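You operate a simulated robot arm through the tools that you are given. There is no shell and no other tool.

You are at the controls of a simulated two-armed robot. One attempt, no reset.

JOB
On the top of washer one, fold the cream tea towel in half, so that its two long edges meet.

It is judged by the outcome, as a careful person would: the job done as asked, and still so three seconds after it is handed in. It fails if anything else is knocked over, pushed out of place, dropped, spilled or broken. Flat cloth is picked up by pressing the open fingertips on it (5 to 10 N) and closing them slowly along it; thin cloth reads only 2 to 8 mm in the jaws.

ROBOT AND FRAMES
Two 6-joint arms with two-finger grippers on one trunk, on a base that moves. Base frame: it is fixed to the floor where the robot stands at the start and does not move with it; the origin is under the middle of the robot, x ahead of it, y to its left, z up; the surface under the hand at the start is at about z = 85. Units: cm, degrees, N and s.
The left shoulder is at the start at [3, 17.8, 93.8], the right one opposite. With the tool pointing down near the work surface each hand reaches from about 10 to 84 cm from the robot's upright axis, wherever it stands, measured 20 degrees to its own side. Places, roughly: top of washer one [70, -10, 80]. Payload 2.54 kg a hand.
Tool frame (each hand has its own): the origin (TCP) lies between the finger pads and is the grasp point; the fingertips stand 3 cm ahead of it; z points along the fingers, y is the line along which they close. The gripper opens to 11.6 cm; its body begins 9.5 cm behind the TCP.
Orientation is that of the tool frame in the base frame, as a unit quaternion [x, y, z, w]. With the fingers straight down and closing along the base's y, the tool's x points along the base's -x, its y along +y and its z along -z.

CONTROLS
- The arms move only by the tool servo_tool. It takes "left_series", "right_series" or both (then of equal length, played together; a hand with none holds still); each is a list of rows, each an object (a shift or turn left out is 0, a gripper value left out holds the last) with "slide": the shift along the base's x, y, z in units of 250 mm (1.0 is 250 mm), a list of three; "angular": the turn, a rotation vector about the base's x, y, z in units of 90 degrees (1.0 is 90 degrees), a list of three; "gripper": the closure, from 0 (fully open) to 1 (shut). In form: [{"slide": [x, y, z], "angular": [ax, ay, az], "gripper": gripper}, ...]. A call has 1 to 20 rows; each row is the pose to reach, as a shift and turn from the pose commanded when the call began. A call with a number of a shift or a turn outside -1 to 1 is refused whole. Rows are played at 5 a second. More than 5 cm and 8.6 degrees between two rows, or a gripper value outside its range, and nothing of the call is played. A pose out of reach is approached as far as the arm can. The call stops where the force on the tool passes 40 N (or 10 N more than at its start, if that is more) or the arm is blocked; 0.2 s more then pass. Each finger travels about 15.3 cm/s and halts on what it meets, pressing with about 36 N; the grip force reading is that of the motor and also rises with nothing between the fingers. The clock runs only during rows and for 0.2 s after the last one: add rows that repeat a pose to give the fingers time. The reply holds the time, the measured pose of the TCP, the force on the tool along the base axes, the opening and the grip force, in the units named above and with some noise, with the torque about the TCP (base axes, N m) and any sound that the robot's microphone picked up.
- Cameras (640 x 400 px; columns grow to the right, rows downward): "scene" is now at [4.81, -1.44, 165.71]; the picture's right is [-0.20, -0.98, 0.00], its down [-0.81, 0.16, -0.56] and it looks along [0.55, -0.11, -0.83] (base axes); focal length 279 px, centre (320, 200). "left" rides on the left gripper at [6.9, 1.5, -12.2] in its tool frame; the picture's right is [-0.21, 0.98, 0.00], its down [-0.83, -0.18, -0.53] and it looks along [-0.52, -0.11, 0.85] (tool axes); focal length 251 px, centre (320, 200). "right" rides on the right gripper at [6.9, -1.5, -12.2] in its tool frame; the picture's right is [0.21, 0.98, 0.00], its down [-0.83, 0.18, -0.53] and it looks along [-0.52, 0.11, 0.85] (tool axes); focal length 251 px, centre (320, 200). There is no depth. A picture from a camera that has moved, and an enlarged one, comes with that camera's place and axes in the base frame and with its lens. The place of the scene camera against the robot may be out by one fixed shift of up to 1.2 cm in any direction.
- capture(camera): a new picture of that camera. The clock stands still meanwhile.
- move_column(by): moves the trunk up (or, below 0, down) by that many cm; the arms and the scene camera ride with it, the base frame stays. It gives what a move gives, with no picture.
- steer(legs): drives the robot by 1 to 6 legs, each [ahead, left, turn to the left] in cm, cm and degrees, along the robot's own axes; the way and the turn of a leg run together, so that a leg with both is an arc; at most 150 cm and 180 degrees a leg. The arms and the cameras ride along, it lands a little off, and it stops where it bumps. It gives what a move gives.
- aim_head(pan, tilt): turns the head with the scene camera to pan (to the left, within 143 degrees either way) and tilt (down, from -29 to 69), counted from straight ahead of the robot. It gives what a move gives.
- enlarge(camera, box): a new picture of the part [left, top, right, bottom] of that camera's present view, enlarged. The clock stands still meanwhile.
- sign_off(): hands the job in; it is judged then, once.

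Places have to be worked out from the pictures, the camera data and where the tool is seen. Open the grippers and draw the arms clear of the work before you hand the job in, unless the task says otherwise.

The tools are called after "Emit:" as name(argument=value, ...) on one line, values as JSON. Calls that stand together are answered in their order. servo_tool: Moves the arms, as the interface text tells. Its arguments: {"type":"object","properties":{"left_series":{"type":"array","items":{"type":"object","properties":{"slide":{"type":"array","items":{"type":"number"}},"angular":{"type":"array","items":{"type":"number"}},"gripper":{"type":"number"}}}},"right_series":{"type":"array","items":{"type":"object","properties":{"slide":{"type":"array","items":{"type":"number"}},"angular":{"type":"array","items":{"type":"number"}},"gripper":{"type":"number"}}}}},"required":[]} The other tools are called the same way: move_column (by) moves the trunk up or down; steer (legs) drives the base; aim_head (pan, tilt) turns the head that bears the scene camera; capture (camera) takes a picture; enlarge (camera, box) takes an enlarged picture of a part of a camera's view; sign_off () hands the job in.

At the start:

```text
time_s: 0.0
left_ee_pos: [55.57, 7.89, 106.44]
left_ee_rot: [0.0, 1.0, 0.0, 0.0]
left_force: [0.0, 0.6, -0.7]
left_ft_torque: [0.0, -0.03, 0.02]
left_width: 11.6
left_grasp_force: 0.1
right_ee_pos: [44.26, -31.79, 100.1]
right_ee_rot: [0.0, 1.0, 0.0, 0.0]
right_force: [-0.2, 0.2, -1.7]
right_ft_torque: [0.01, -0.02, 0.01]
right_width: 11.6
right_grasp_force: 0.1
trunk travel left (down, up): [-15.0, 39.0]
robot x, y, heading: [0.04, -0.09, -0.0]
head pan, tilt (commanded): [-11.4, 56.2]
```

scene: 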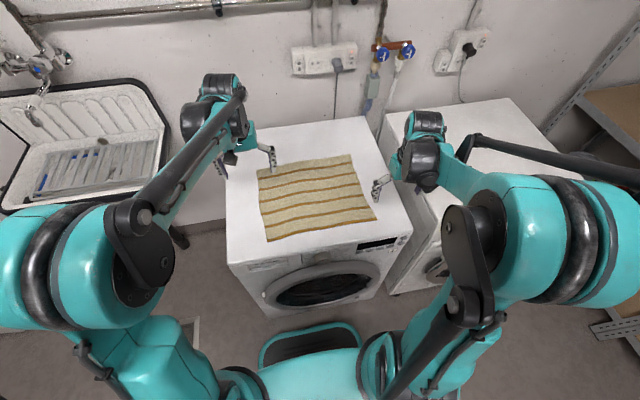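
right: 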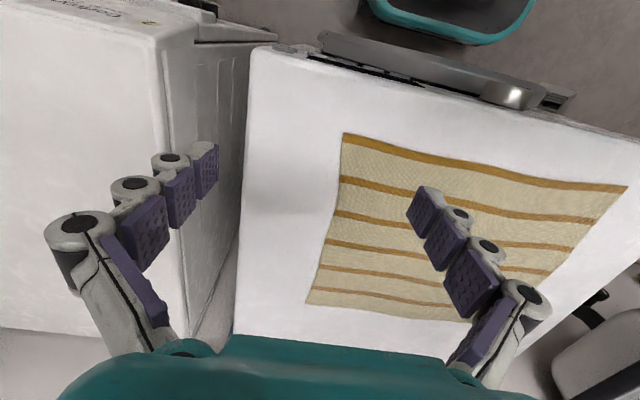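
left: 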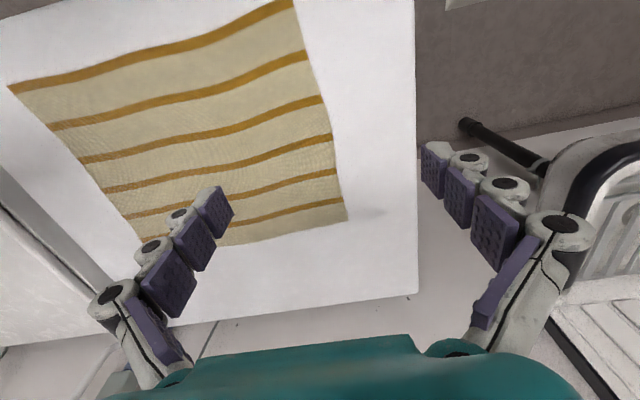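

The towel lies on the washer top with stripes running left-right. Its near edge is roughly at x≈45 and its far edge at x≈76, spanning y≈-28 to 8. I'll take closer pictures to locate its corners before moving.

Emit:
enlarge(camera="scene", box=[220, 110, 420, 260])

Emit:
capture(camera="right")

Emit:
capture(camera="left")

```text
2.67 times, centred on (320, 185) of scene
camera zoom: at [4.81, -1.44, 165.71], right [-0.2, -0.98, 0.0], down [-0.81, 0.16, -0.56], along [0.55, -0.11, -0.83], focal length 745 px, centre (320, 240)
```

zoom: 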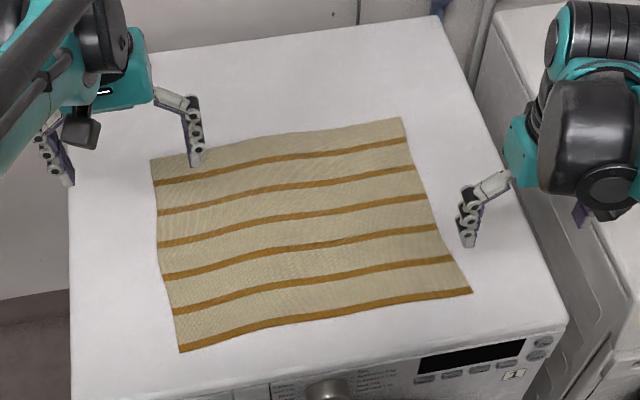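

```text
taken
camera right: at [37.34, -33.18, 112.25], right [-0.21, 0.98, 0.0], down [0.83, 0.18, 0.53], along [0.52, 0.11, -0.85], focal length 251 px, centre (320, 200)
```

right: 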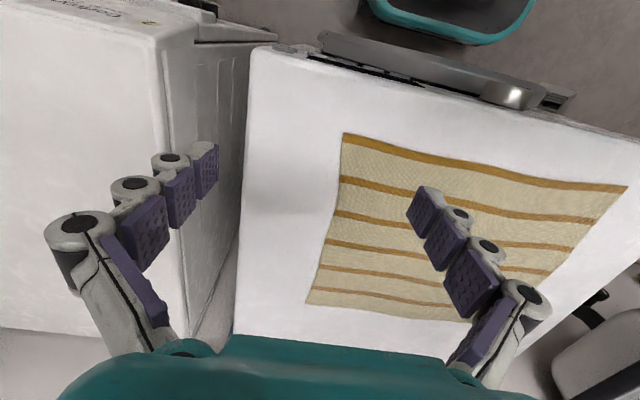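

```text
taken
camera left: at [48.74, 9.5, 118.56], right [0.21, 0.98, 0.0], down [0.83, -0.18, 0.53], along [0.52, -0.11, -0.85], focal length 251 px, centre (320, 200)
```

left: 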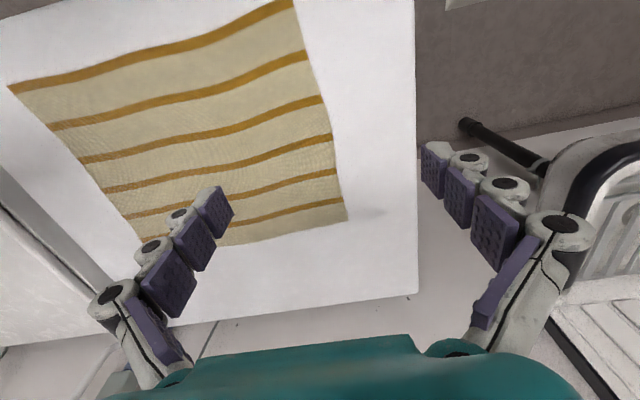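

The wrist cameras agree that the surface is at z≈85. They put the towel corners at near-left (44.2, 7.1), near-right (45.0, -29), far-left (74.0, 8.6) and far-right (74.9, -27.6). The long edges (36 cm) are therefore the near and far ones. I plan to pinch the far edge near both corners and fold it toward the robot, rotating the hands as they come. First I'll move both hands above the far part with the fingers partly closed.

Emit:
servo_tool(left_series=[{"slide": [0.087, -0.0115, -0.032], "gripper": 0.2}, {"slide": [0.173, -0.023, -0.064], "gripper": 0.4}, {"slide": [0.26, -0.0345, -0.097], "gripper": 0.6}, {"slide": [0.346, -0.046, -0.129], "gripper": 0.7}, {"slide": [0.433, -0.0575, -0.161], "gripper": 0.7}, {"slide": [0.519, -0.069, -0.193], "gripper": 0.7}, {"slide": [0.52, -0.08, -0.225], "gripper": 0.7}, {"slide": [0.52, -0.092, -0.258], "gripper": 0.7}], right_series=[{"slide": [0.12, 0.036, 0.0], "gripper": 0.2}, {"slide": [0.24, 0.072, 0.0], "gripper": 0.4}, {"slide": [0.36, 0.108, 0.0], "gripper": 0.6}, {"slide": [0.48, 0.144, 0.0], "gripper": 0.7}, {"slide": [0.6, 0.18, 0.0], "gripper": 0.7}, {"slide": [0.72, 0.216, 0.0], "gripper": 0.7}, {"slide": [0.84, 0.252, 0.0], "gripper": 0.7}, {"slide": [0.96, 0.288, 0.0], "gripper": 0.7}])

```text
time_s: 1.8
left_ee_pos: [68.58, 5.56, 99.77]
left_ee_rot: [0.0, 1.0, 0.0, -0.001]
left_force: [0.4, 1.0, 0.1]
left_ft_torque: [0.01, 0.02, 0.02]
left_width: 3.46
left_grasp_force: 0.1
right_ee_pos: [68.55, -24.55, 99.97]
right_ee_rot: [0.0, 1.0, 0.0, -0.001]
right_force: [0.5, -0.6, -0.3]
right_ft_torque: [0.03, 0.03, 0.0]
right_width: 3.46
right_grasp_force: 0.0
trunk travel left (down, up): [-15.0, 39.0]
robot x, y, heading: [-0.1, 0.1, -0.1]
head pan, tilt (commanded): [-11.4, 56.2]
```

Both hands are above the far half of the towel. I'll look through all the cameras to pin down the far edge and corners.

Emit:
capture(camera="left")

Emit:
capture(camera="right")

Emit:
enlarge(camera="scene", box=[220, 110, 420, 260])

```text
taken
camera left: at [61.85, 7.25, 112.07], right [0.21, 0.98, 0.0], down [0.83, -0.18, 0.53], along [0.52, -0.11, -0.85], focal length 251 px, centre (320, 200)
```

left: 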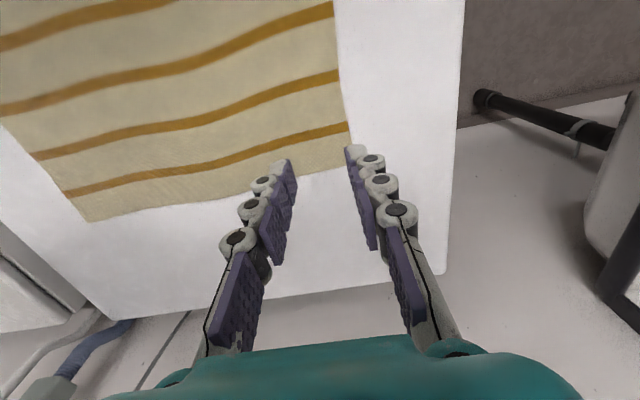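

```text
taken
camera right: at [61.61, -25.97, 112.21], right [-0.21, 0.98, 0.0], down [0.83, 0.18, 0.53], along [0.52, 0.11, -0.85], focal length 251 px, centre (320, 200)
```

right: 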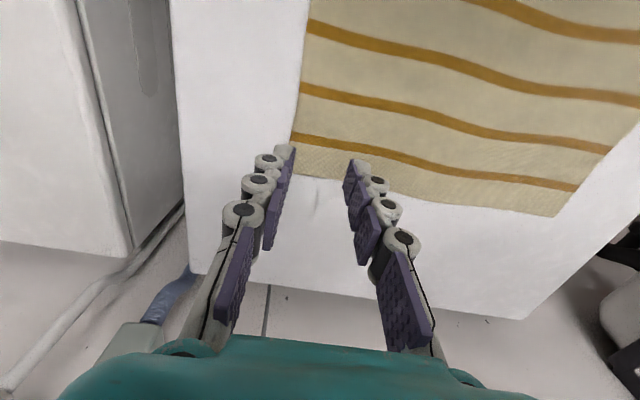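

```text
2.67 times, centred on (320, 185) of scene
camera zoom: at [5.04, -1.44, 165.7], right [-0.2, -0.98, 0.0], down [-0.82, 0.16, -0.56], along [0.54, -0.11, -0.83], focal length 745 px, centre (320, 240)
```

zoom: 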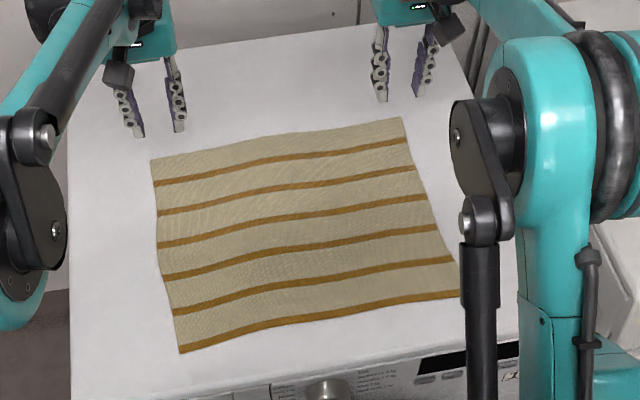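

From both wrist views, the far corners are at about FL (74.3, 8.5) and FR (75.3, -27.3). I'll place each hand about 1.2 cm inside the far edge and 3 cm in from its corner, with the fingertips about 1 cm above the cloth.

Emit:
servo_tool(left_series=[{"slide": [0.06, 0, -0.08], "gripper": 0.74}, {"slide": [0.12, 0, -0.16], "gripper": 0.74}, {"slide": [0.177, -0.004, -0.25], "gripper": 0.74}, {"slide": [0.177, -0.004, -0.35], "gripper": 0.74}, {"slide": [0.177, -0.004, -0.43], "gripper": 0.74}, {"slide": [0.177, -0.004, -0.43], "gripper": 0.74}], right_series=[{"slide": [0.08, 0.004, -0.08], "gripper": 0.74}, {"slide": [0.16, 0.008, -0.16], "gripper": 0.74}, {"slide": [0.232, 0.011, -0.25], "gripper": 0.74}, {"slide": [0.232, 0.011, -0.35], "gripper": 0.74}, {"slide": [0.232, 0.011, -0.434], "gripper": 0.74}, {"slide": [0.232, 0.011, -0.434], "gripper": 0.74}])

Emit:
capture(camera="left")

Emit:
capture(camera="right")

Emit:
enlarge(camera="scene", box=[220, 110, 420, 260])

```text
time_s: 3.2
left_ee_pos: [72.94, 5.46, 89.21]
left_ee_rot: [0.0, 1.0, 0.001, 0.0]
left_force: [0.5, 0.3, 0.2]
left_ft_torque: [-0.02, -0.02, 0.01]
left_width: 3.03
left_grasp_force: 0.2
right_ee_pos: [73.96, -24.21, 89.45]
right_ee_rot: [0.0, 1.0, -0.001, 0.0]
right_force: [-0.2, -1.2, 0.2]
right_ft_torque: [0.0, 0.01, 0.02]
right_width: 3.03
right_grasp_force: 0.1
trunk travel left (down, up): [-15.0, 39.0]
robot x, y, heading: [-0.22, -0.13, 0.2]
head pan, tilt (commanded): [-11.4, 56.2]
```

```text
taken
camera left: at [66.05, 7.1, 101.43], right [0.21, 0.98, 0.0], down [0.83, -0.18, 0.53], along [0.52, -0.11, -0.85], focal length 251 px, centre (320, 200)
```

left: 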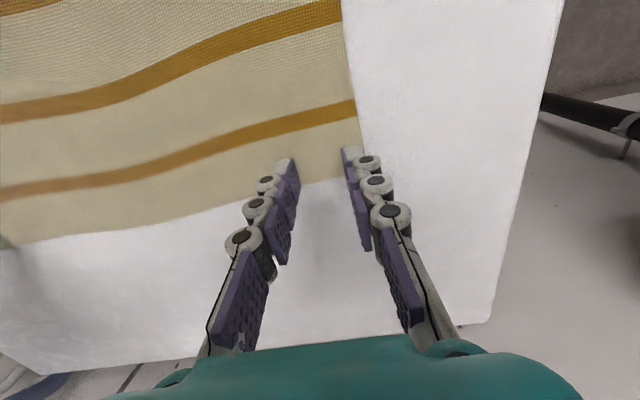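

```text
taken
camera right: at [66.96, -25.64, 101.44], right [-0.21, 0.98, 0.0], down [0.83, 0.18, 0.53], along [0.52, 0.11, -0.85], focal length 251 px, centre (320, 200)
```

right: 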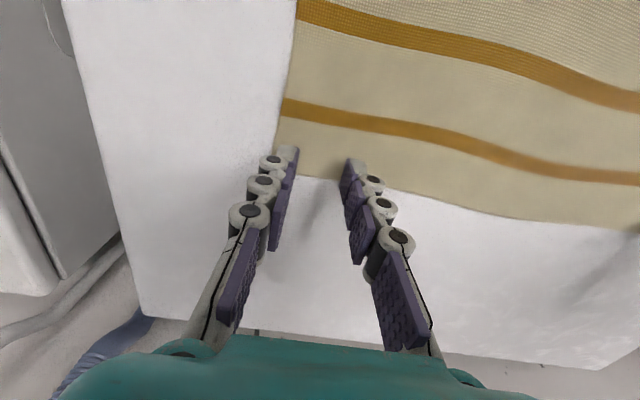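

```text
2.67 times, centred on (320, 185) of scene
camera zoom: at [4.74, -1.44, 165.71], right [-0.2, -0.98, 0.0], down [-0.81, 0.16, -0.56], along [0.55, -0.11, -0.83], focal length 745 px, centre (320, 240)
```

zoom: 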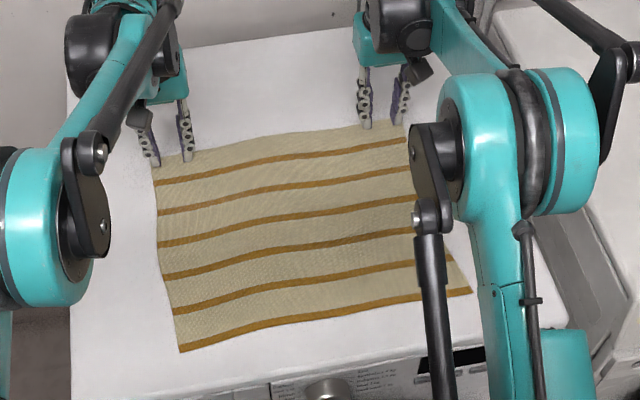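

The fingers straddle the edge zone properly, with the cloth edge about 1.65 cm ahead of the left TCP and 1.2 cm ahead of the right. I'll shift both slightly outward and lower gently to contact, watching the force.

Emit:
servo_tool(left_series=[{"slide": [0.022, 0, -0.015]}, {"slide": [0.022, 0, -0.03]}, {"slide": [0.022, 0, -0.04]}, {"slide": [0.022, 0, -0.046]}, {"slide": [0.022, 0, -0.046]}], right_series=[{"slide": [0.008, 0, -0.015]}, {"slide": [0.008, 0, -0.03]}, {"slide": [0.008, 0, -0.04]}, {"slide": [0.008, 0, -0.046]}, {"slide": [0.008, 0, -0.046]}])

```text
time_s: 4.4
left_ee_pos: [73.54, 5.5, 88.14]
left_ee_rot: [0.0, 1.0, 0.0, 0.0]
left_force: [0.4, -0.7, 10.0]
left_ft_torque: [0.02, 0.01, -0.01]
left_width: 3.04
left_grasp_force: 0.2
right_ee_pos: [74.15, -24.41, 88.16]
right_ee_rot: [0.0, 1.0, 0.0, 0.0]
right_force: [0.4, 0.6, 1.5]
right_ft_torque: [0.01, -0.05, 0.01]
right_width: 3.03
right_grasp_force: 0.0
trunk travel left (down, up): [-15.0, 39.0]
robot x, y, heading: [-0.06, -0.07, 0.1]
head pan, tilt (commanded): [-11.4, 56.2]
```

Left contact is at 10 N and the right hand is barely touching. I'll lower the right by 1 mm and ease the left up slightly.

Emit:
servo_tool(left_series=[{"slide": [0, 0, 0.0008]}, {"slide": [0, 0, 0.0008]}], right_series=[{"slide": [0, 0, -0.003]}, {"slide": [0, 0, -0.003]}])

```text
time_s: 5.0
left_ee_pos: [73.54, 5.49, 88.13]
left_ee_rot: [0.0, 1.0, 0.0, 0.001]
left_force: [2.4, -1.2, 12.6]
left_ft_torque: [-0.02, -0.04, 0.02]
left_width: 3.06
left_grasp_force: 0.2
right_ee_pos: [74.1, -24.39, 88.06]
right_ee_rot: [0.0, 1.0, 0.001, 0.001]
right_force: [1.2, -0.8, 5.7]
right_ft_torque: [-0.05, -0.03, -0.01]
right_width: 2.99
right_grasp_force: 0.1
trunk travel left (down, up): [-15.0, 39.0]
robot x, y, heading: [-0.03, 0.02, 0.0]
head pan, tilt (commanded): [-11.4, 56.2]
```

The left reads 12.6 N, a bit high, and the right 5.7 N is good. I'll ease the left up by 0.5 mm and close both slowly halfway, then check the force.

Emit:
servo_tool(left_series=[{"slide": [0, 0, 0.002], "gripper": 0.74}, {"slide": [0, 0, 0.002], "gripper": 0.74}, {"slide": [0, 0, 0.002], "gripper": 0.76}, {"slide": [0, 0, 0.002], "gripper": 0.78}, {"slide": [0, 0, 0.002], "gripper": 0.8}, {"slide": [0, 0, 0.002], "gripper": 0.82}, {"slide": [0, 0, 0.002], "gripper": 0.84}], right_series=[{"slide": [0, 0, -0.0004], "gripper": 0.74}, {"slide": [0, 0, -0.0004], "gripper": 0.74}, {"slide": [0, 0, -0.0004], "gripper": 0.76}, {"slide": [0, 0, -0.0004], "gripper": 0.78}, {"slide": [0, 0, -0.0004], "gripper": 0.8}, {"slide": [0, 0, -0.0004], "gripper": 0.82}, {"slide": [0, 0, -0.0004], "gripper": 0.84}])

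Emit:
capture(camera="left")

Emit:
capture(camera="right")

```text
time_s: 6.6
left_ee_pos: [73.61, 5.45, 87.97]
left_ee_rot: [0.0, 1.0, 0.0, 0.0]
left_force: [0.5, 0.0, 4.2]
left_ft_torque: [0.01, 0.02, 0.0]
left_width: 1.76
left_grasp_force: 0.0
right_ee_pos: [74.23, -24.36, 88.04]
right_ee_rot: [0.0, 1.0, 0.0, 0.0]
right_force: [-0.1, -0.5, 5.8]
right_ft_torque: [-0.01, -0.03, 0.02]
right_width: 1.79
right_grasp_force: 0.0
trunk travel left (down, up): [-15.0, 39.0]
robot x, y, heading: [-0.25, -0.19, -0.2]
head pan, tilt (commanded): [-11.4, 56.2]
```

```text
taken
camera left: at [66.67, 7.03, 100.32], right [0.21, 0.98, 0.0], down [0.83, -0.18, 0.53], along [0.52, -0.11, -0.85], focal length 251 px, centre (320, 200)
```

left: 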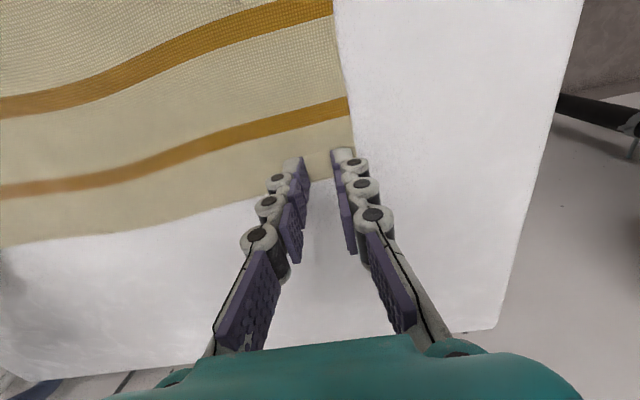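

```text
taken
camera right: at [67.35, -25.71, 100.22], right [-0.21, 0.98, 0.0], down [0.83, 0.18, 0.53], along [0.52, 0.11, -0.85], focal length 251 px, centre (320, 200)
```

right: 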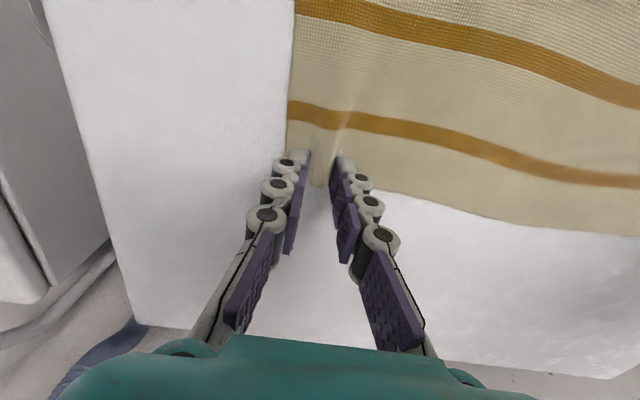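

The right hand shows a pleat forming between the fingers, while the left pressed a little lightly (4.2 N). I'll add slight pressure on the left and keep closing slowly.

Emit:
servo_tool(left_series=[{"slide": [0, 0, -0.0016], "gripper": 0.84}, {"slide": [0, 0, -0.0016], "gripper": 0.86}, {"slide": [0, 0, -0.0016], "gripper": 0.88}, {"slide": [0, 0, -0.0016], "gripper": 0.9}, {"slide": [0, 0, -0.0016], "gripper": 0.92}], right_series=[{"slide": [0, 0, 0], "gripper": 0.84}, {"slide": [0, 0, 0], "gripper": 0.86}, {"slide": [0, 0, 0], "gripper": 0.88}, {"slide": [0, 0, 0], "gripper": 0.9}, {"slide": [0, 0, 0], "gripper": 0.92}])

Emit:
enlarge(camera="left", box=[220, 80, 420, 205])

Emit:
enlarge(camera="right", box=[220, 80, 420, 205])

```text
time_s: 7.8
left_ee_pos: [73.56, 5.45, 88.11]
left_ee_rot: [0.0, 1.0, 0.001, 0.0]
left_force: [0.3, -0.7, 4.2]
left_ft_torque: [0.02, 0.01, -0.04]
left_width: 0.88
left_grasp_force: 0.0
right_ee_pos: [74.39, -24.29, 88.09]
right_ee_rot: [0.0, 1.0, 0.0, -0.001]
right_force: [0.5, -0.6, 1.5]
right_ft_torque: [-0.02, -0.01, -0.01]
right_width: 0.96
right_grasp_force: 0.1
trunk travel left (down, up): [-15.0, 39.0]
robot x, y, heading: [0.21, -0.07, 0.2]
head pan, tilt (commanded): [-11.4, 56.2]
```

```text
3.20 times, centred on (320, 142) of left
camera zoom: at [66.74, 7.04, 100.24], right [0.21, 0.98, 0.0], down [0.83, -0.18, 0.53], along [0.52, -0.11, -0.85], focal length 805 px, centre (320, 384)
```

zoom: 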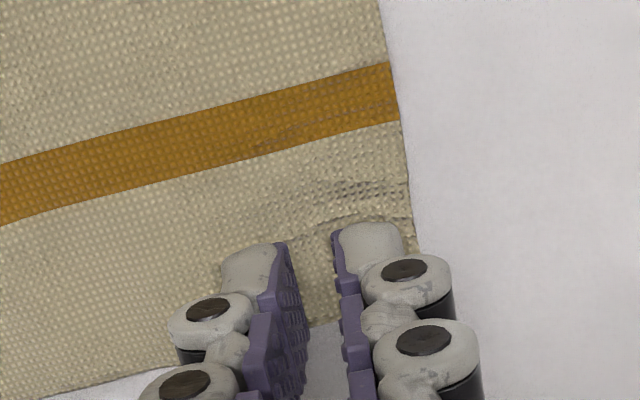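

```text
3.20 times, centred on (320, 142) of right
camera zoom: at [67.38, -25.72, 100.19], right [-0.21, 0.98, 0.0], down [0.83, 0.18, 0.53], along [0.52, 0.11, -0.85], focal length 805 px, centre (320, 384)
```

zoom: 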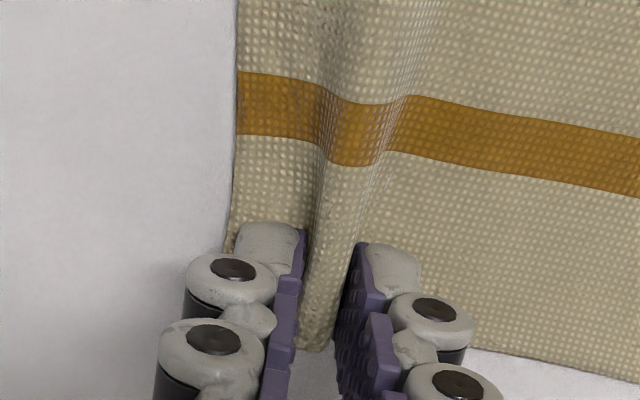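

The right hand has a clean pleat between its fingers, but the left only dragged the corner in about 1 cm without gathering. I'll close the right fully, and lift and reopen the left to retry.

Emit:
servo_tool(left_series=[{"slide": [0, 0, 0.02], "gripper": 0.92}, {"slide": [0, 0, 0.04], "gripper": 0.92}, {"slide": [0, -0.015, 0.06], "gripper": 0.85}, {"slide": [0, -0.03, 0.06], "gripper": 0.78}, {"slide": [0, -0.04, 0.06], "gripper": 0.71}, {"slide": [0, -0.04, 0.06], "gripper": 0.71}], right_series=[{"slide": [0, 0, -0.001], "gripper": 0.935}, {"slide": [0, 0, -0.001], "gripper": 0.95}, {"slide": [0, 0, -0.001], "gripper": 0.965}, {"slide": [0, 0, -0.001], "gripper": 0.98}, {"slide": [0, 0, -0.001], "gripper": 1.0}, {"slide": [0, 0, -0.001], "gripper": 1.0}])

Emit:
capture(camera="left")

Emit:
enlarge(camera="right", box=[220, 80, 420, 205])

```text
time_s: 9.2
left_ee_pos: [73.55, 4.61, 89.57]
left_ee_rot: [0.0, 1.0, 0.0, 0.0]
left_force: [0.7, 0.2, -0.4]
left_ft_torque: [0.02, 0.01, -0.01]
left_width: 3.36
left_grasp_force: 0.0
right_ee_pos: [74.27, -24.36, 87.92]
right_ee_rot: [0.0, 1.0, 0.0, 0.0]
right_force: [-0.2, 0.1, -0.6]
right_ft_torque: [0.1, 0.0, 0.01]
right_width: 0.11
right_grasp_force: 26.7
trunk travel left (down, up): [-15.0, 39.0]
robot x, y, heading: [0.3, -0.08, 0.0]
head pan, tilt (commanded): [-11.4, 56.2]
```

```text
taken
camera left: at [66.69, 6.14, 101.79], right [0.21, 0.98, 0.0], down [0.83, -0.18, 0.53], along [0.52, -0.11, -0.85], focal length 251 px, centre (320, 200)
```

left: 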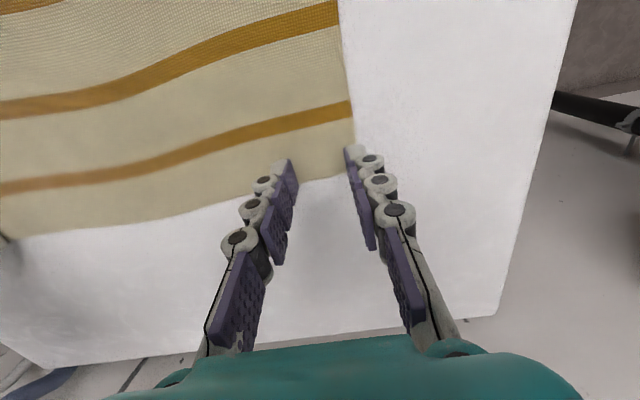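

```text
3.20 times, centred on (320, 142) of right
camera zoom: at [67.37, -25.75, 100.17], right [-0.21, 0.98, 0.0], down [0.83, 0.18, 0.53], along [0.52, 0.11, -0.85], focal length 805 px, centre (320, 384)
```

zoom: 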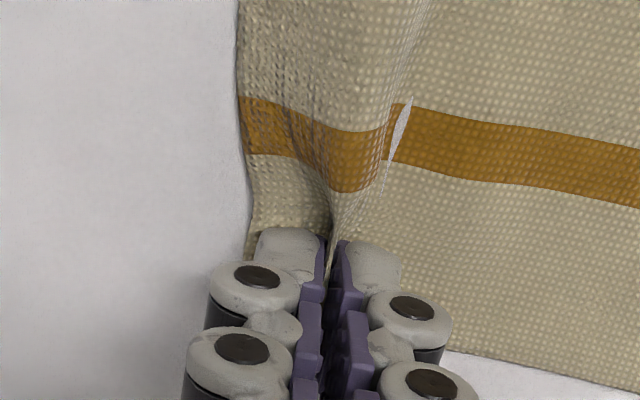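

The right jaws read only 1.1 mm, below the 2–8 mm expected for held cloth, so the pleat may have slipped. I'll lift the right hand 2 cm to test it before continuing.

Emit:
servo_tool(right_series=[{"slide": [0, 0, 0.02], "gripper": 1.0}, {"slide": [0, 0, 0.04], "gripper": 1.0}, {"slide": [0, 0, 0.06], "gripper": 1.0}, {"slide": [0, 0, 0.08], "gripper": 1.0}])

Emit:
capture(camera="right")

Emit:
enlarge(camera="scene", box=[220, 110, 420, 260])

```text
time_s: 10.2
left_ee_pos: [73.54, 4.44, 89.76]
left_ee_rot: [-0.001, 1.0, 0.0, 0.0]
left_force: [0.6, 0.5, -0.3]
left_ft_torque: [0.01, 0.04, 0.0]
left_width: 3.37
left_grasp_force: 0.0
right_ee_pos: [74.19, -24.29, 90.16]
right_ee_rot: [0.0, 1.0, 0.0, 0.0]
right_force: [0.4, -0.8, -0.5]
right_ft_torque: [0.02, 0.01, -0.02]
right_width: 0.39
right_grasp_force: 31.2
trunk travel left (down, up): [-15.0, 39.0]
robot x, y, heading: [0.28, -0.1, 0.1]
head pan, tilt (commanded): [-11.4, 56.2]
```

```text
taken
camera right: at [67.31, -25.73, 102.25], right [-0.21, 0.98, 0.0], down [0.83, 0.18, 0.53], along [0.52, 0.11, -0.85], focal length 251 px, centre (320, 200)
```

right: 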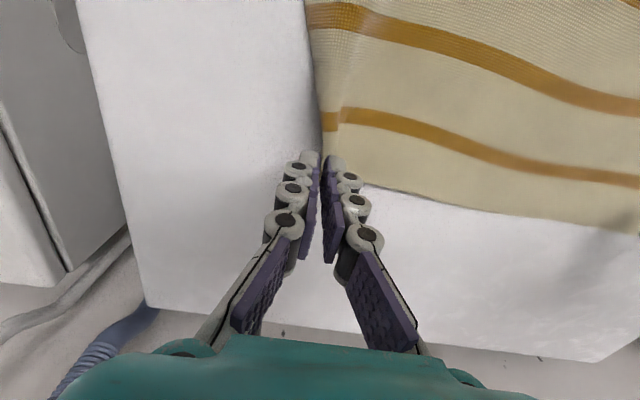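

```text
2.67 times, centred on (320, 185) of scene
camera zoom: at [4.81, -1.43, 165.71], right [-0.2, -0.98, 0.0], down [-0.81, 0.16, -0.56], along [0.55, -0.11, -0.83], focal length 745 px, centre (320, 240)
```

zoom: 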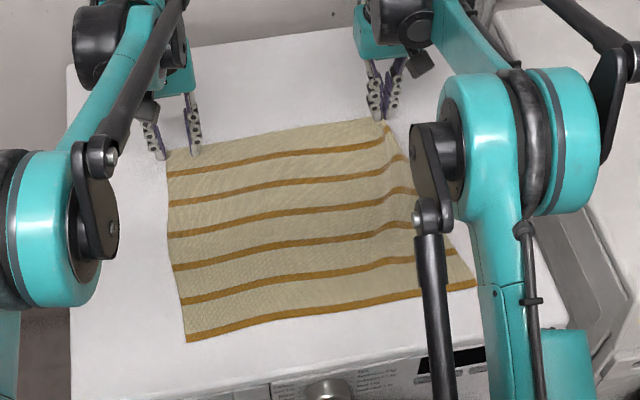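

Lifted, the right jaws read 3.9 mm and the cloth rises with them, so the right grip holds. The towel has shifted about 0.7 cm outward and to the right, so I'll reposition the left at about (74.1, 3.9) and press.

Emit:
servo_tool(left_series=[{"slide": [0.022, -0.02, 0], "gripper": 0.71}, {"slide": [0.022, -0.024, -0.03], "gripper": 0.71}, {"slide": [0.022, -0.024, -0.05], "gripper": 0.71}, {"slide": [0.022, -0.024, -0.0615], "gripper": 0.71}, {"slide": [0.022, -0.024, -0.0615], "gripper": 0.71}, {"slide": [0.022, -0.024, -0.0615], "gripper": 0.71}])

Emit:
enlarge(camera="left", box=[220, 80, 420, 205])

```text
time_s: 11.6
left_ee_pos: [74.01, 3.8, 88.08]
left_ee_rot: [0.0, 1.0, 0.0, 0.001]
left_force: [0.8, -0.3, 15.9]
left_ft_torque: [-0.01, -0.07, 0.02]
left_width: 3.42
left_grasp_force: 0.4
right_ee_pos: [74.17, -24.29, 90.15]
right_ee_rot: [0.0, 1.0, 0.0, 0.0]
right_force: [0.8, 3.6, 4.1]
right_ft_torque: [0.06, -0.07, -0.03]
right_width: 0.06
right_grasp_force: 30.5
trunk travel left (down, up): [-15.0, 39.0]
robot x, y, heading: [0.3, 0.12, -0.0]
head pan, tilt (commanded): [-11.4, 56.2]
```

```text
3.20 times, centred on (320, 142) of left
camera zoom: at [67.07, 5.44, 100.29], right [0.21, 0.98, 0.0], down [0.83, -0.18, 0.53], along [0.52, -0.11, -0.84], focal length 805 px, centre (320, 384)
```

zoom: 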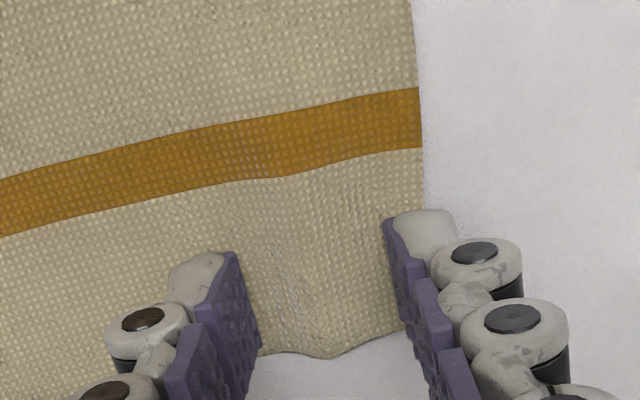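

The right jaw width dropped to 0.6 mm, so the cloth may have slipped out. I'll check the right view before closing the left.

Emit:
capture(camera="right")

Emit:
enlarge(camera="scene", box=[270, 110, 390, 200])

```text
taken
camera right: at [67.2, -25.71, 102.32], right [-0.21, 0.98, 0.0], down [0.83, 0.18, 0.53], along [0.52, 0.11, -0.84], focal length 251 px, centre (320, 200)
```

right: 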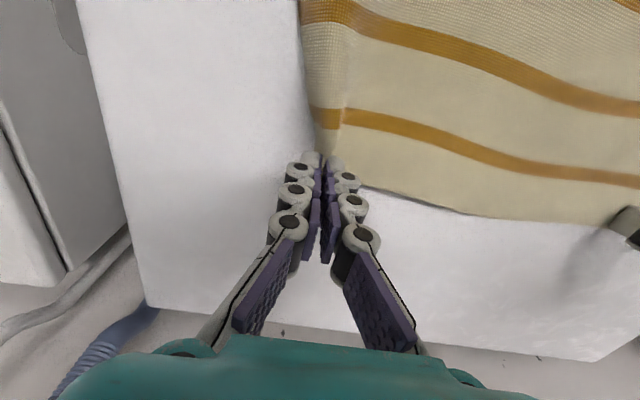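

```text
4.44 times, centred on (330, 155) of scene
camera zoom: at [4.63, -1.43, 165.72], right [-0.2, -0.98, 0.0], down [-0.81, 0.16, -0.56], along [0.55, -0.11, -0.83], focal length 1241 px, centre (276, 400)
```

zoom: 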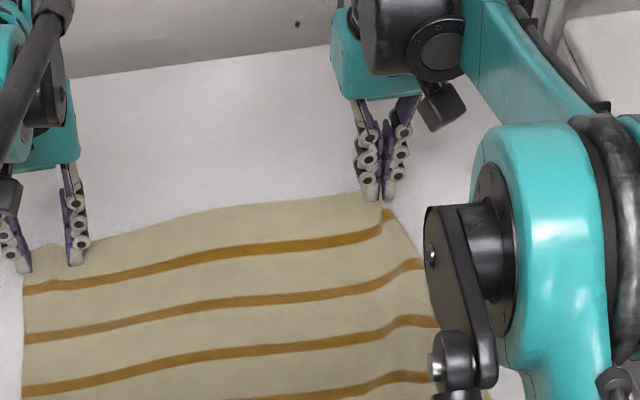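

Emit:
enlarge(camera="right", box=[240, 80, 400, 180])

```text
4.00 times, centred on (320, 130) of right
camera zoom: at [67.2, -25.71, 102.32], right [-0.21, 0.98, 0.0], down [0.83, 0.18, 0.53], along [0.52, 0.11, -0.84], focal length 1006 px, centre (320, 480)
```

zoom: 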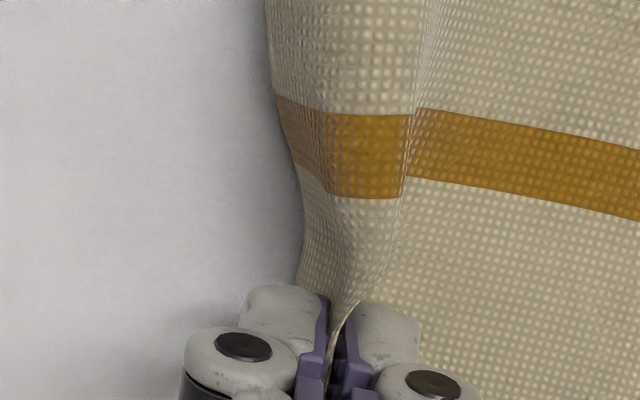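

The zoom shows the right pleat is held between the fingertips. On the left, the outer finger is at the very side edge of the cloth, so I'll lift slightly, shift 0.8 cm inward and press again a bit more lightly.

Emit:
servo_tool(left_series=[{"slide": [0, 0, 0.02], "gripper": 0.71}, {"slide": [0, -0.02, 0.025], "gripper": 0.71}, {"slide": [0, -0.036, 0.02], "gripper": 0.71}, {"slide": [0, -0.036, 0.008], "gripper": 0.71}, {"slide": [0, -0.036, 0.001], "gripper": 0.71}, {"slide": [0, -0.036, 0.001], "gripper": 0.71}])

Emit:
enlarge(camera="left", box=[220, 80, 420, 205])

```text
time_s: 13.0
left_ee_pos: [73.96, 2.95, 88.0]
left_ee_rot: [0.0, 1.0, 0.0, 0.001]
left_force: [1.5, 0.6, 14.3]
left_ft_torque: [0.07, -0.1, -0.02]
left_width: 3.05
left_grasp_force: 0.1
right_ee_pos: [74.16, -24.29, 90.21]
right_ee_rot: [0.0, 1.0, 0.0, 0.001]
right_force: [0.4, 1.4, -0.7]
right_ft_torque: [0.01, 0.0, -0.03]
right_width: 0.48
right_grasp_force: 30.7
trunk travel left (down, up): [-15.0, 39.0]
robot x, y, heading: [0.06, 0.22, -0.2]
head pan, tilt (commanded): [-11.4, 56.2]
```

```text
3.20 times, centred on (320, 142) of left
camera zoom: at [67.04, 4.58, 100.33], right [0.21, 0.98, 0.0], down [0.83, -0.18, 0.53], along [0.52, -0.11, -0.84], focal length 805 px, centre (320, 384)
```

zoom: 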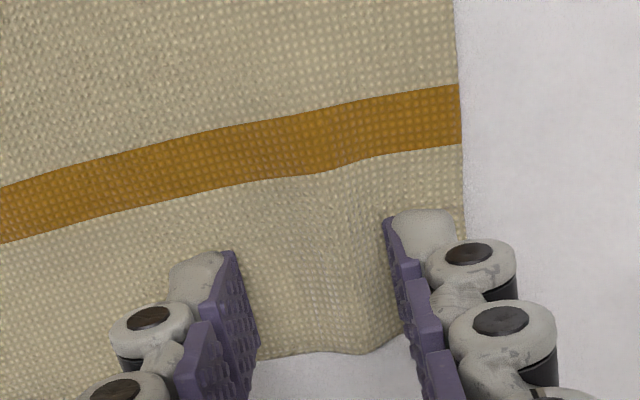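

The right jaws read 4.8 mm (cloth held, the readings are noisy). The left presses at 14 N with both tips on cloth, so I'll ease it to about 8 N and close slowly.

Emit:
servo_tool(left_series=[{"slide": [0, 0, 0.0016], "gripper": 0.71}, {"slide": [0, 0, 0.0016], "gripper": 0.725}, {"slide": [0, 0, 0.0016], "gripper": 0.74}, {"slide": [0, 0, 0.0016], "gripper": 0.755}, {"slide": [0, 0, 0.0016], "gripper": 0.77}, {"slide": [0, 0, 0.0016], "gripper": 0.785}, {"slide": [0, 0, 0.0016], "gripper": 0.8}])

Emit:
enlarge(camera="left", box=[220, 80, 420, 205])

```text
time_s: 14.6
left_ee_pos: [74.03, 3.09, 88.08]
left_ee_rot: [0.0, 1.0, 0.0, 0.0]
left_force: [-0.9, -0.4, 9.8]
left_ft_torque: [-0.07, 0.05, 0.0]
left_width: 2.26
left_grasp_force: 0.0
right_ee_pos: [74.07, -24.31, 90.06]
right_ee_rot: [0.0, 1.0, 0.0, 0.0]
right_force: [0.0, 2.5, 4.6]
right_ft_torque: [0.01, 0.01, -0.04]
right_width: 0.13
right_grasp_force: 32.4
trunk travel left (down, up): [-15.0, 39.0]
robot x, y, heading: [-0.12, 0.24, -0.1]
head pan, tilt (commanded): [-11.4, 56.2]
```

```text
3.20 times, centred on (320, 142) of left
camera zoom: at [67.12, 4.61, 100.3], right [0.21, 0.98, 0.0], down [0.83, -0.18, 0.53], along [0.52, -0.11, -0.85], focal length 805 px, centre (320, 384)
```

zoom: 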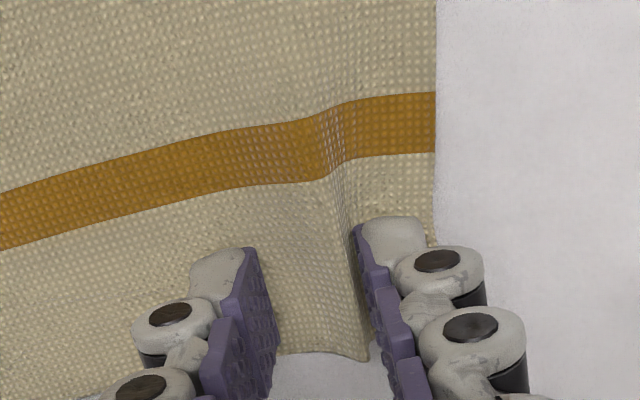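

A pleat is now forming in the left jaws at 9.8 N. I'll keep closing slowly to shut.

Emit:
servo_tool(left_series=[{"slide": [0, 0, 0], "gripper": 0.815}, {"slide": [0, 0, 0], "gripper": 0.83}, {"slide": [0, 0, 0], "gripper": 0.845}, {"slide": [0, 0, 0], "gripper": 0.86}, {"slide": [0, 0, 0], "gripper": 0.875}, {"slide": [0, 0, 0], "gripper": 0.89}, {"slide": [0, 0, -0.0005], "gripper": 0.905}, {"slide": [0, 0, -0.001], "gripper": 0.92}])

Emit:
enlarge(camera="left", box=[220, 80, 420, 205])

```text
time_s: 16.4
left_ee_pos: [74.04, 3.01, 87.98]
left_ee_rot: [0.0, 1.0, 0.0, 0.0]
left_force: [0.2, 0.1, -0.8]
left_ft_torque: [-0.01, -0.05, 0.01]
left_width: 0.92
left_grasp_force: 0.0
right_ee_pos: [74.13, -24.36, 89.97]
right_ee_rot: [0.0, 1.0, 0.0, 0.0]
right_force: [-0.9, -0.3, 4.4]
right_ft_torque: [0.11, -0.04, 0.01]
right_width: 0.04
right_grasp_force: 26.3
trunk travel left (down, up): [-15.0, 39.0]
robot x, y, heading: [-0.11, 0.24, -0.2]
head pan, tilt (commanded): [-11.4, 56.2]
```

```text
3.20 times, centred on (320, 142) of left
camera zoom: at [67.26, 4.65, 100.28], right [0.21, 0.98, 0.0], down [0.83, -0.18, 0.53], along [0.52, -0.11, -0.85], focal length 805 px, centre (320, 384)
```

zoom: 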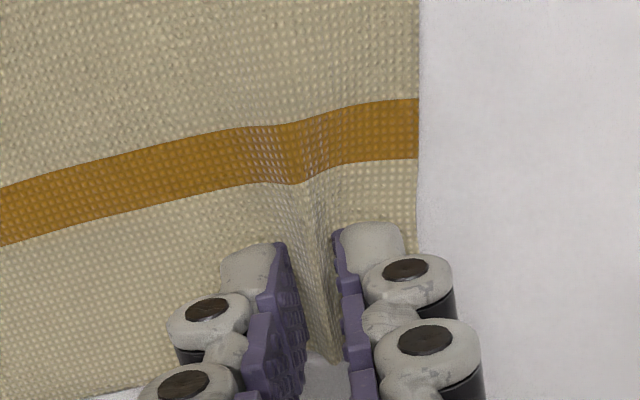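

The left now has a clear upright pleat between the fingers. I'll lower half a millimetre and shut the jaws.

Emit:
servo_tool(left_series=[{"slide": [0, 0, -0.002], "gripper": 0.92}, {"slide": [0, 0, -0.002], "gripper": 0.94}, {"slide": [0, 0, -0.002], "gripper": 0.955}, {"slide": [0, 0, -0.002], "gripper": 0.97}, {"slide": [0, 0, -0.002], "gripper": 0.985}, {"slide": [0, 0, -0.002], "gripper": 1.0}, {"slide": [0, 0, -0.002], "gripper": 1.0}, {"slide": [0, 0, -0.002], "gripper": 1.0}])

Emit:
enlarge(camera="left", box=[220, 80, 420, 205])

Emit:
enlarge(camera="right", box=[220, 80, 420, 205])

Emit:
enlarge(camera="scene", box=[220, 110, 420, 260])

```text
time_s: 18.2
left_ee_pos: [74.15, 3.08, 88.0]
left_ee_rot: [-0.001, 1.0, -0.001, 0.0]
left_force: [-0.7, -2.3, 5.3]
left_ft_torque: [-0.06, 0.0, 0.03]
left_width: 0.03
left_grasp_force: 28.3
right_ee_pos: [74.17, -24.3, 90.11]
right_ee_rot: [0.001, 1.0, 0.0, 0.0]
right_force: [-2.1, 1.4, 3.1]
right_ft_torque: [0.12, 0.04, 0.02]
right_width: 0.04
right_grasp_force: 28.1
trunk travel left (down, up): [-15.0, 39.0]
robot x, y, heading: [-0.35, 0.08, -0.1]
head pan, tilt (commanded): [-11.4, 56.2]
```

```text
3.20 times, centred on (320, 142) of left
camera zoom: at [67.27, 4.63, 100.2], right [0.21, 0.98, 0.0], down [0.83, -0.18, 0.53], along [0.52, -0.11, -0.85], focal length 805 px, centre (320, 384)
```

zoom: 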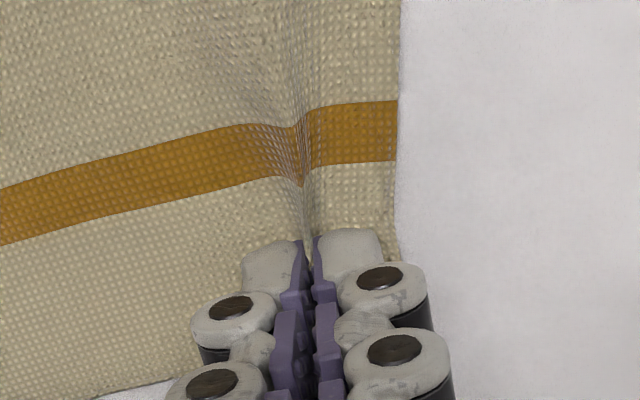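

```text
3.20 times, centred on (320, 142) of right
camera zoom: at [67.29, -25.72, 102.25], right [-0.21, 0.98, 0.0], down [0.83, 0.18, 0.53], along [0.52, 0.11, -0.85], focal length 805 px, centre (320, 384)
```

zoom: 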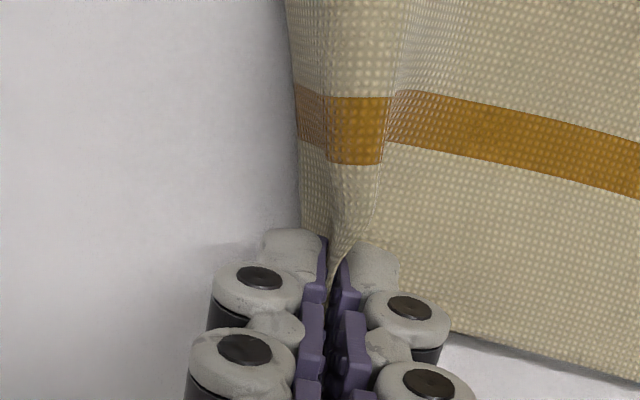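

```text
2.67 times, centred on (320, 185) of scene
camera zoom: at [4.78, -1.43, 165.71], right [-0.2, -0.98, 0.0], down [-0.81, 0.16, -0.56], along [0.55, -0.11, -0.83], focal length 745 px, centre (320, 240)
```

zoom: 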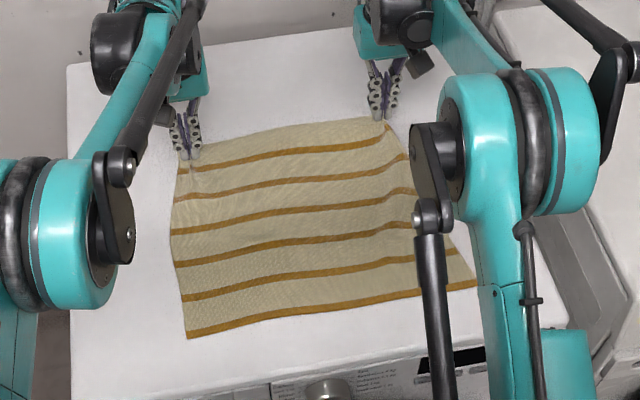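

Both hands now hold cloth pleats at the far edge, at about (74.1, 3.0) and (74.2, -24.3). From the scene picture, the near edge is now at x≈45.6 with y from 6.0 to -29.8, so the fold axis is about x≈60.5. I'll start the arc with a small test lift of both hands.

Emit:
servo_tool(left_series=[{"slide": [0, 0, 0.04], "gripper": 1.0}, {"slide": [-0.005, 0, 0.08], "gripper": 1.0}, {"slide": [-0.01, 0, 0.11], "gripper": 1.0}, {"slide": [-0.02, -0.001, 0.14], "gripper": 1.0}, {"slide": [-0.03, -0.002, 0.17], "gripper": 1.0}, {"slide": [-0.05, -0.003, 0.213], "gripper": 1.0}], right_series=[{"slide": [0, 0, 0.0], "gripper": 1.0}, {"slide": [-0.005, 0, 0.02], "gripper": 1.0}, {"slide": [-0.01, 0, 0.04], "gripper": 1.0}, {"slide": [-0.02, -0.001, 0.07], "gripper": 1.0}, {"slide": [-0.03, -0.002, 0.1], "gripper": 1.0}, {"slide": [-0.05, -0.003, 0.136], "gripper": 1.0}])

Emit:
capture(camera="left")

Emit:
capture(camera="right")

Emit:
enlarge(camera="scene", box=[220, 110, 420, 260])

```text
time_s: 19.6
left_ee_pos: [72.85, 2.93, 93.3]
left_ee_rot: [0.0, 1.0, 0.0, 0.0]
left_force: [-0.3, -0.1, -1.9]
left_ft_torque: [-0.02, -0.03, 0.03]
left_width: 0.52
left_grasp_force: 34.9
right_ee_pos: [72.77, -24.45, 93.57]
right_ee_rot: [-0.001, 1.0, 0.0, 0.001]
right_force: [0.1, 0.4, 3.8]
right_ft_torque: [0.08, 0.0, 0.02]
right_width: 0.03
right_grasp_force: 26.3
trunk travel left (down, up): [-15.0, 39.0]
robot x, y, heading: [-0.1, 0.1, 0.1]
head pan, tilt (commanded): [-11.4, 56.2]
```

```text
taken
camera left: at [65.92, 4.51, 105.54], right [0.21, 0.98, 0.0], down [0.83, -0.18, 0.53], along [0.52, -0.11, -0.85], focal length 251 px, centre (320, 200)
```

left: 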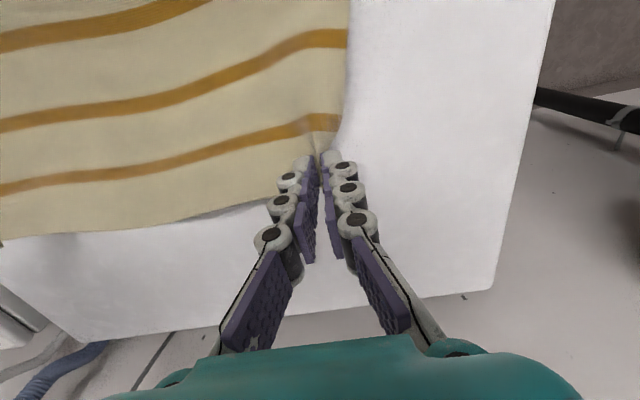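

```text
taken
camera right: at [65.91, -25.82, 105.79], right [-0.21, 0.98, 0.0], down [0.83, 0.18, 0.53], along [0.52, 0.11, -0.85], focal length 251 px, centre (320, 200)
```

right: 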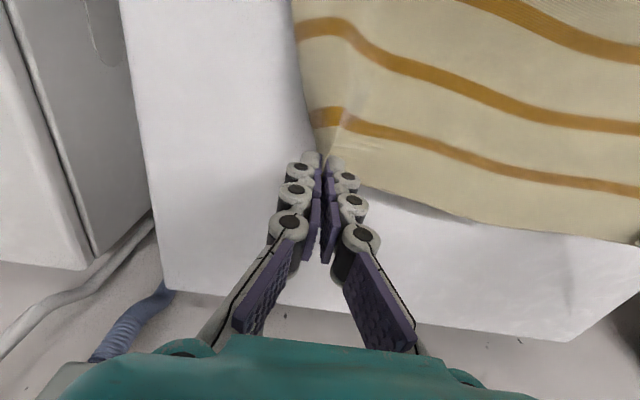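

```text
2.67 times, centred on (320, 185) of scene
camera zoom: at [4.71, -1.43, 165.71], right [-0.2, -0.98, 0.0], down [-0.81, 0.16, -0.56], along [0.55, -0.11, -0.83], focal length 745 px, centre (320, 240)
```

zoom: 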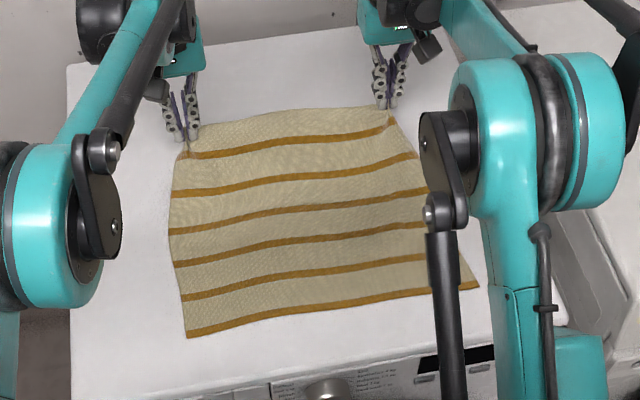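

Both corners rise with the hands. I'll zoom in on the right and left pinches to check how securely the cloth sits.

Emit:
enlarge(camera="right", box=[240, 90, 400, 190])

Emit:
enlarge(camera="left", box=[240, 90, 400, 190])

```text
4.00 times, centred on (320, 140) of right
camera zoom: at [65.91, -25.82, 105.79], right [-0.21, 0.98, 0.0], down [0.83, 0.18, 0.53], along [0.52, 0.11, -0.85], focal length 1006 px, centre (320, 440)
```

zoom: 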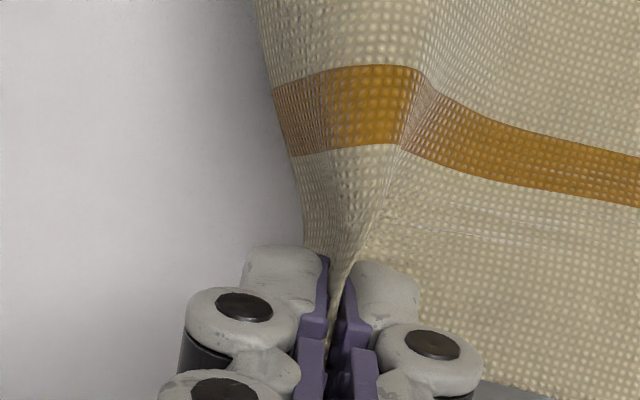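

```text
4.00 times, centred on (320, 140) of left
camera zoom: at [65.92, 4.51, 105.54], right [0.21, 0.98, 0.0], down [0.83, -0.18, 0.53], along [0.52, -0.11, -0.85], focal length 1006 px, centre (320, 440)
```

zoom: 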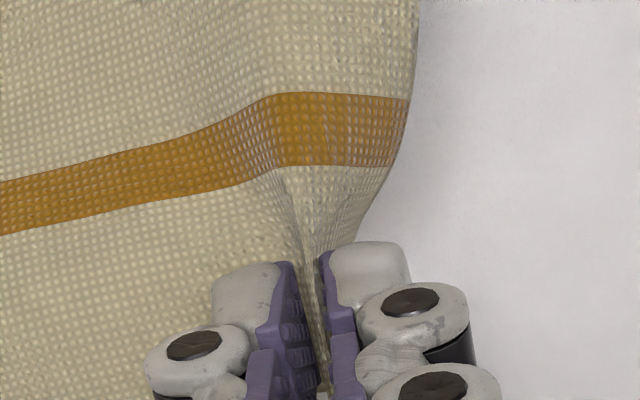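

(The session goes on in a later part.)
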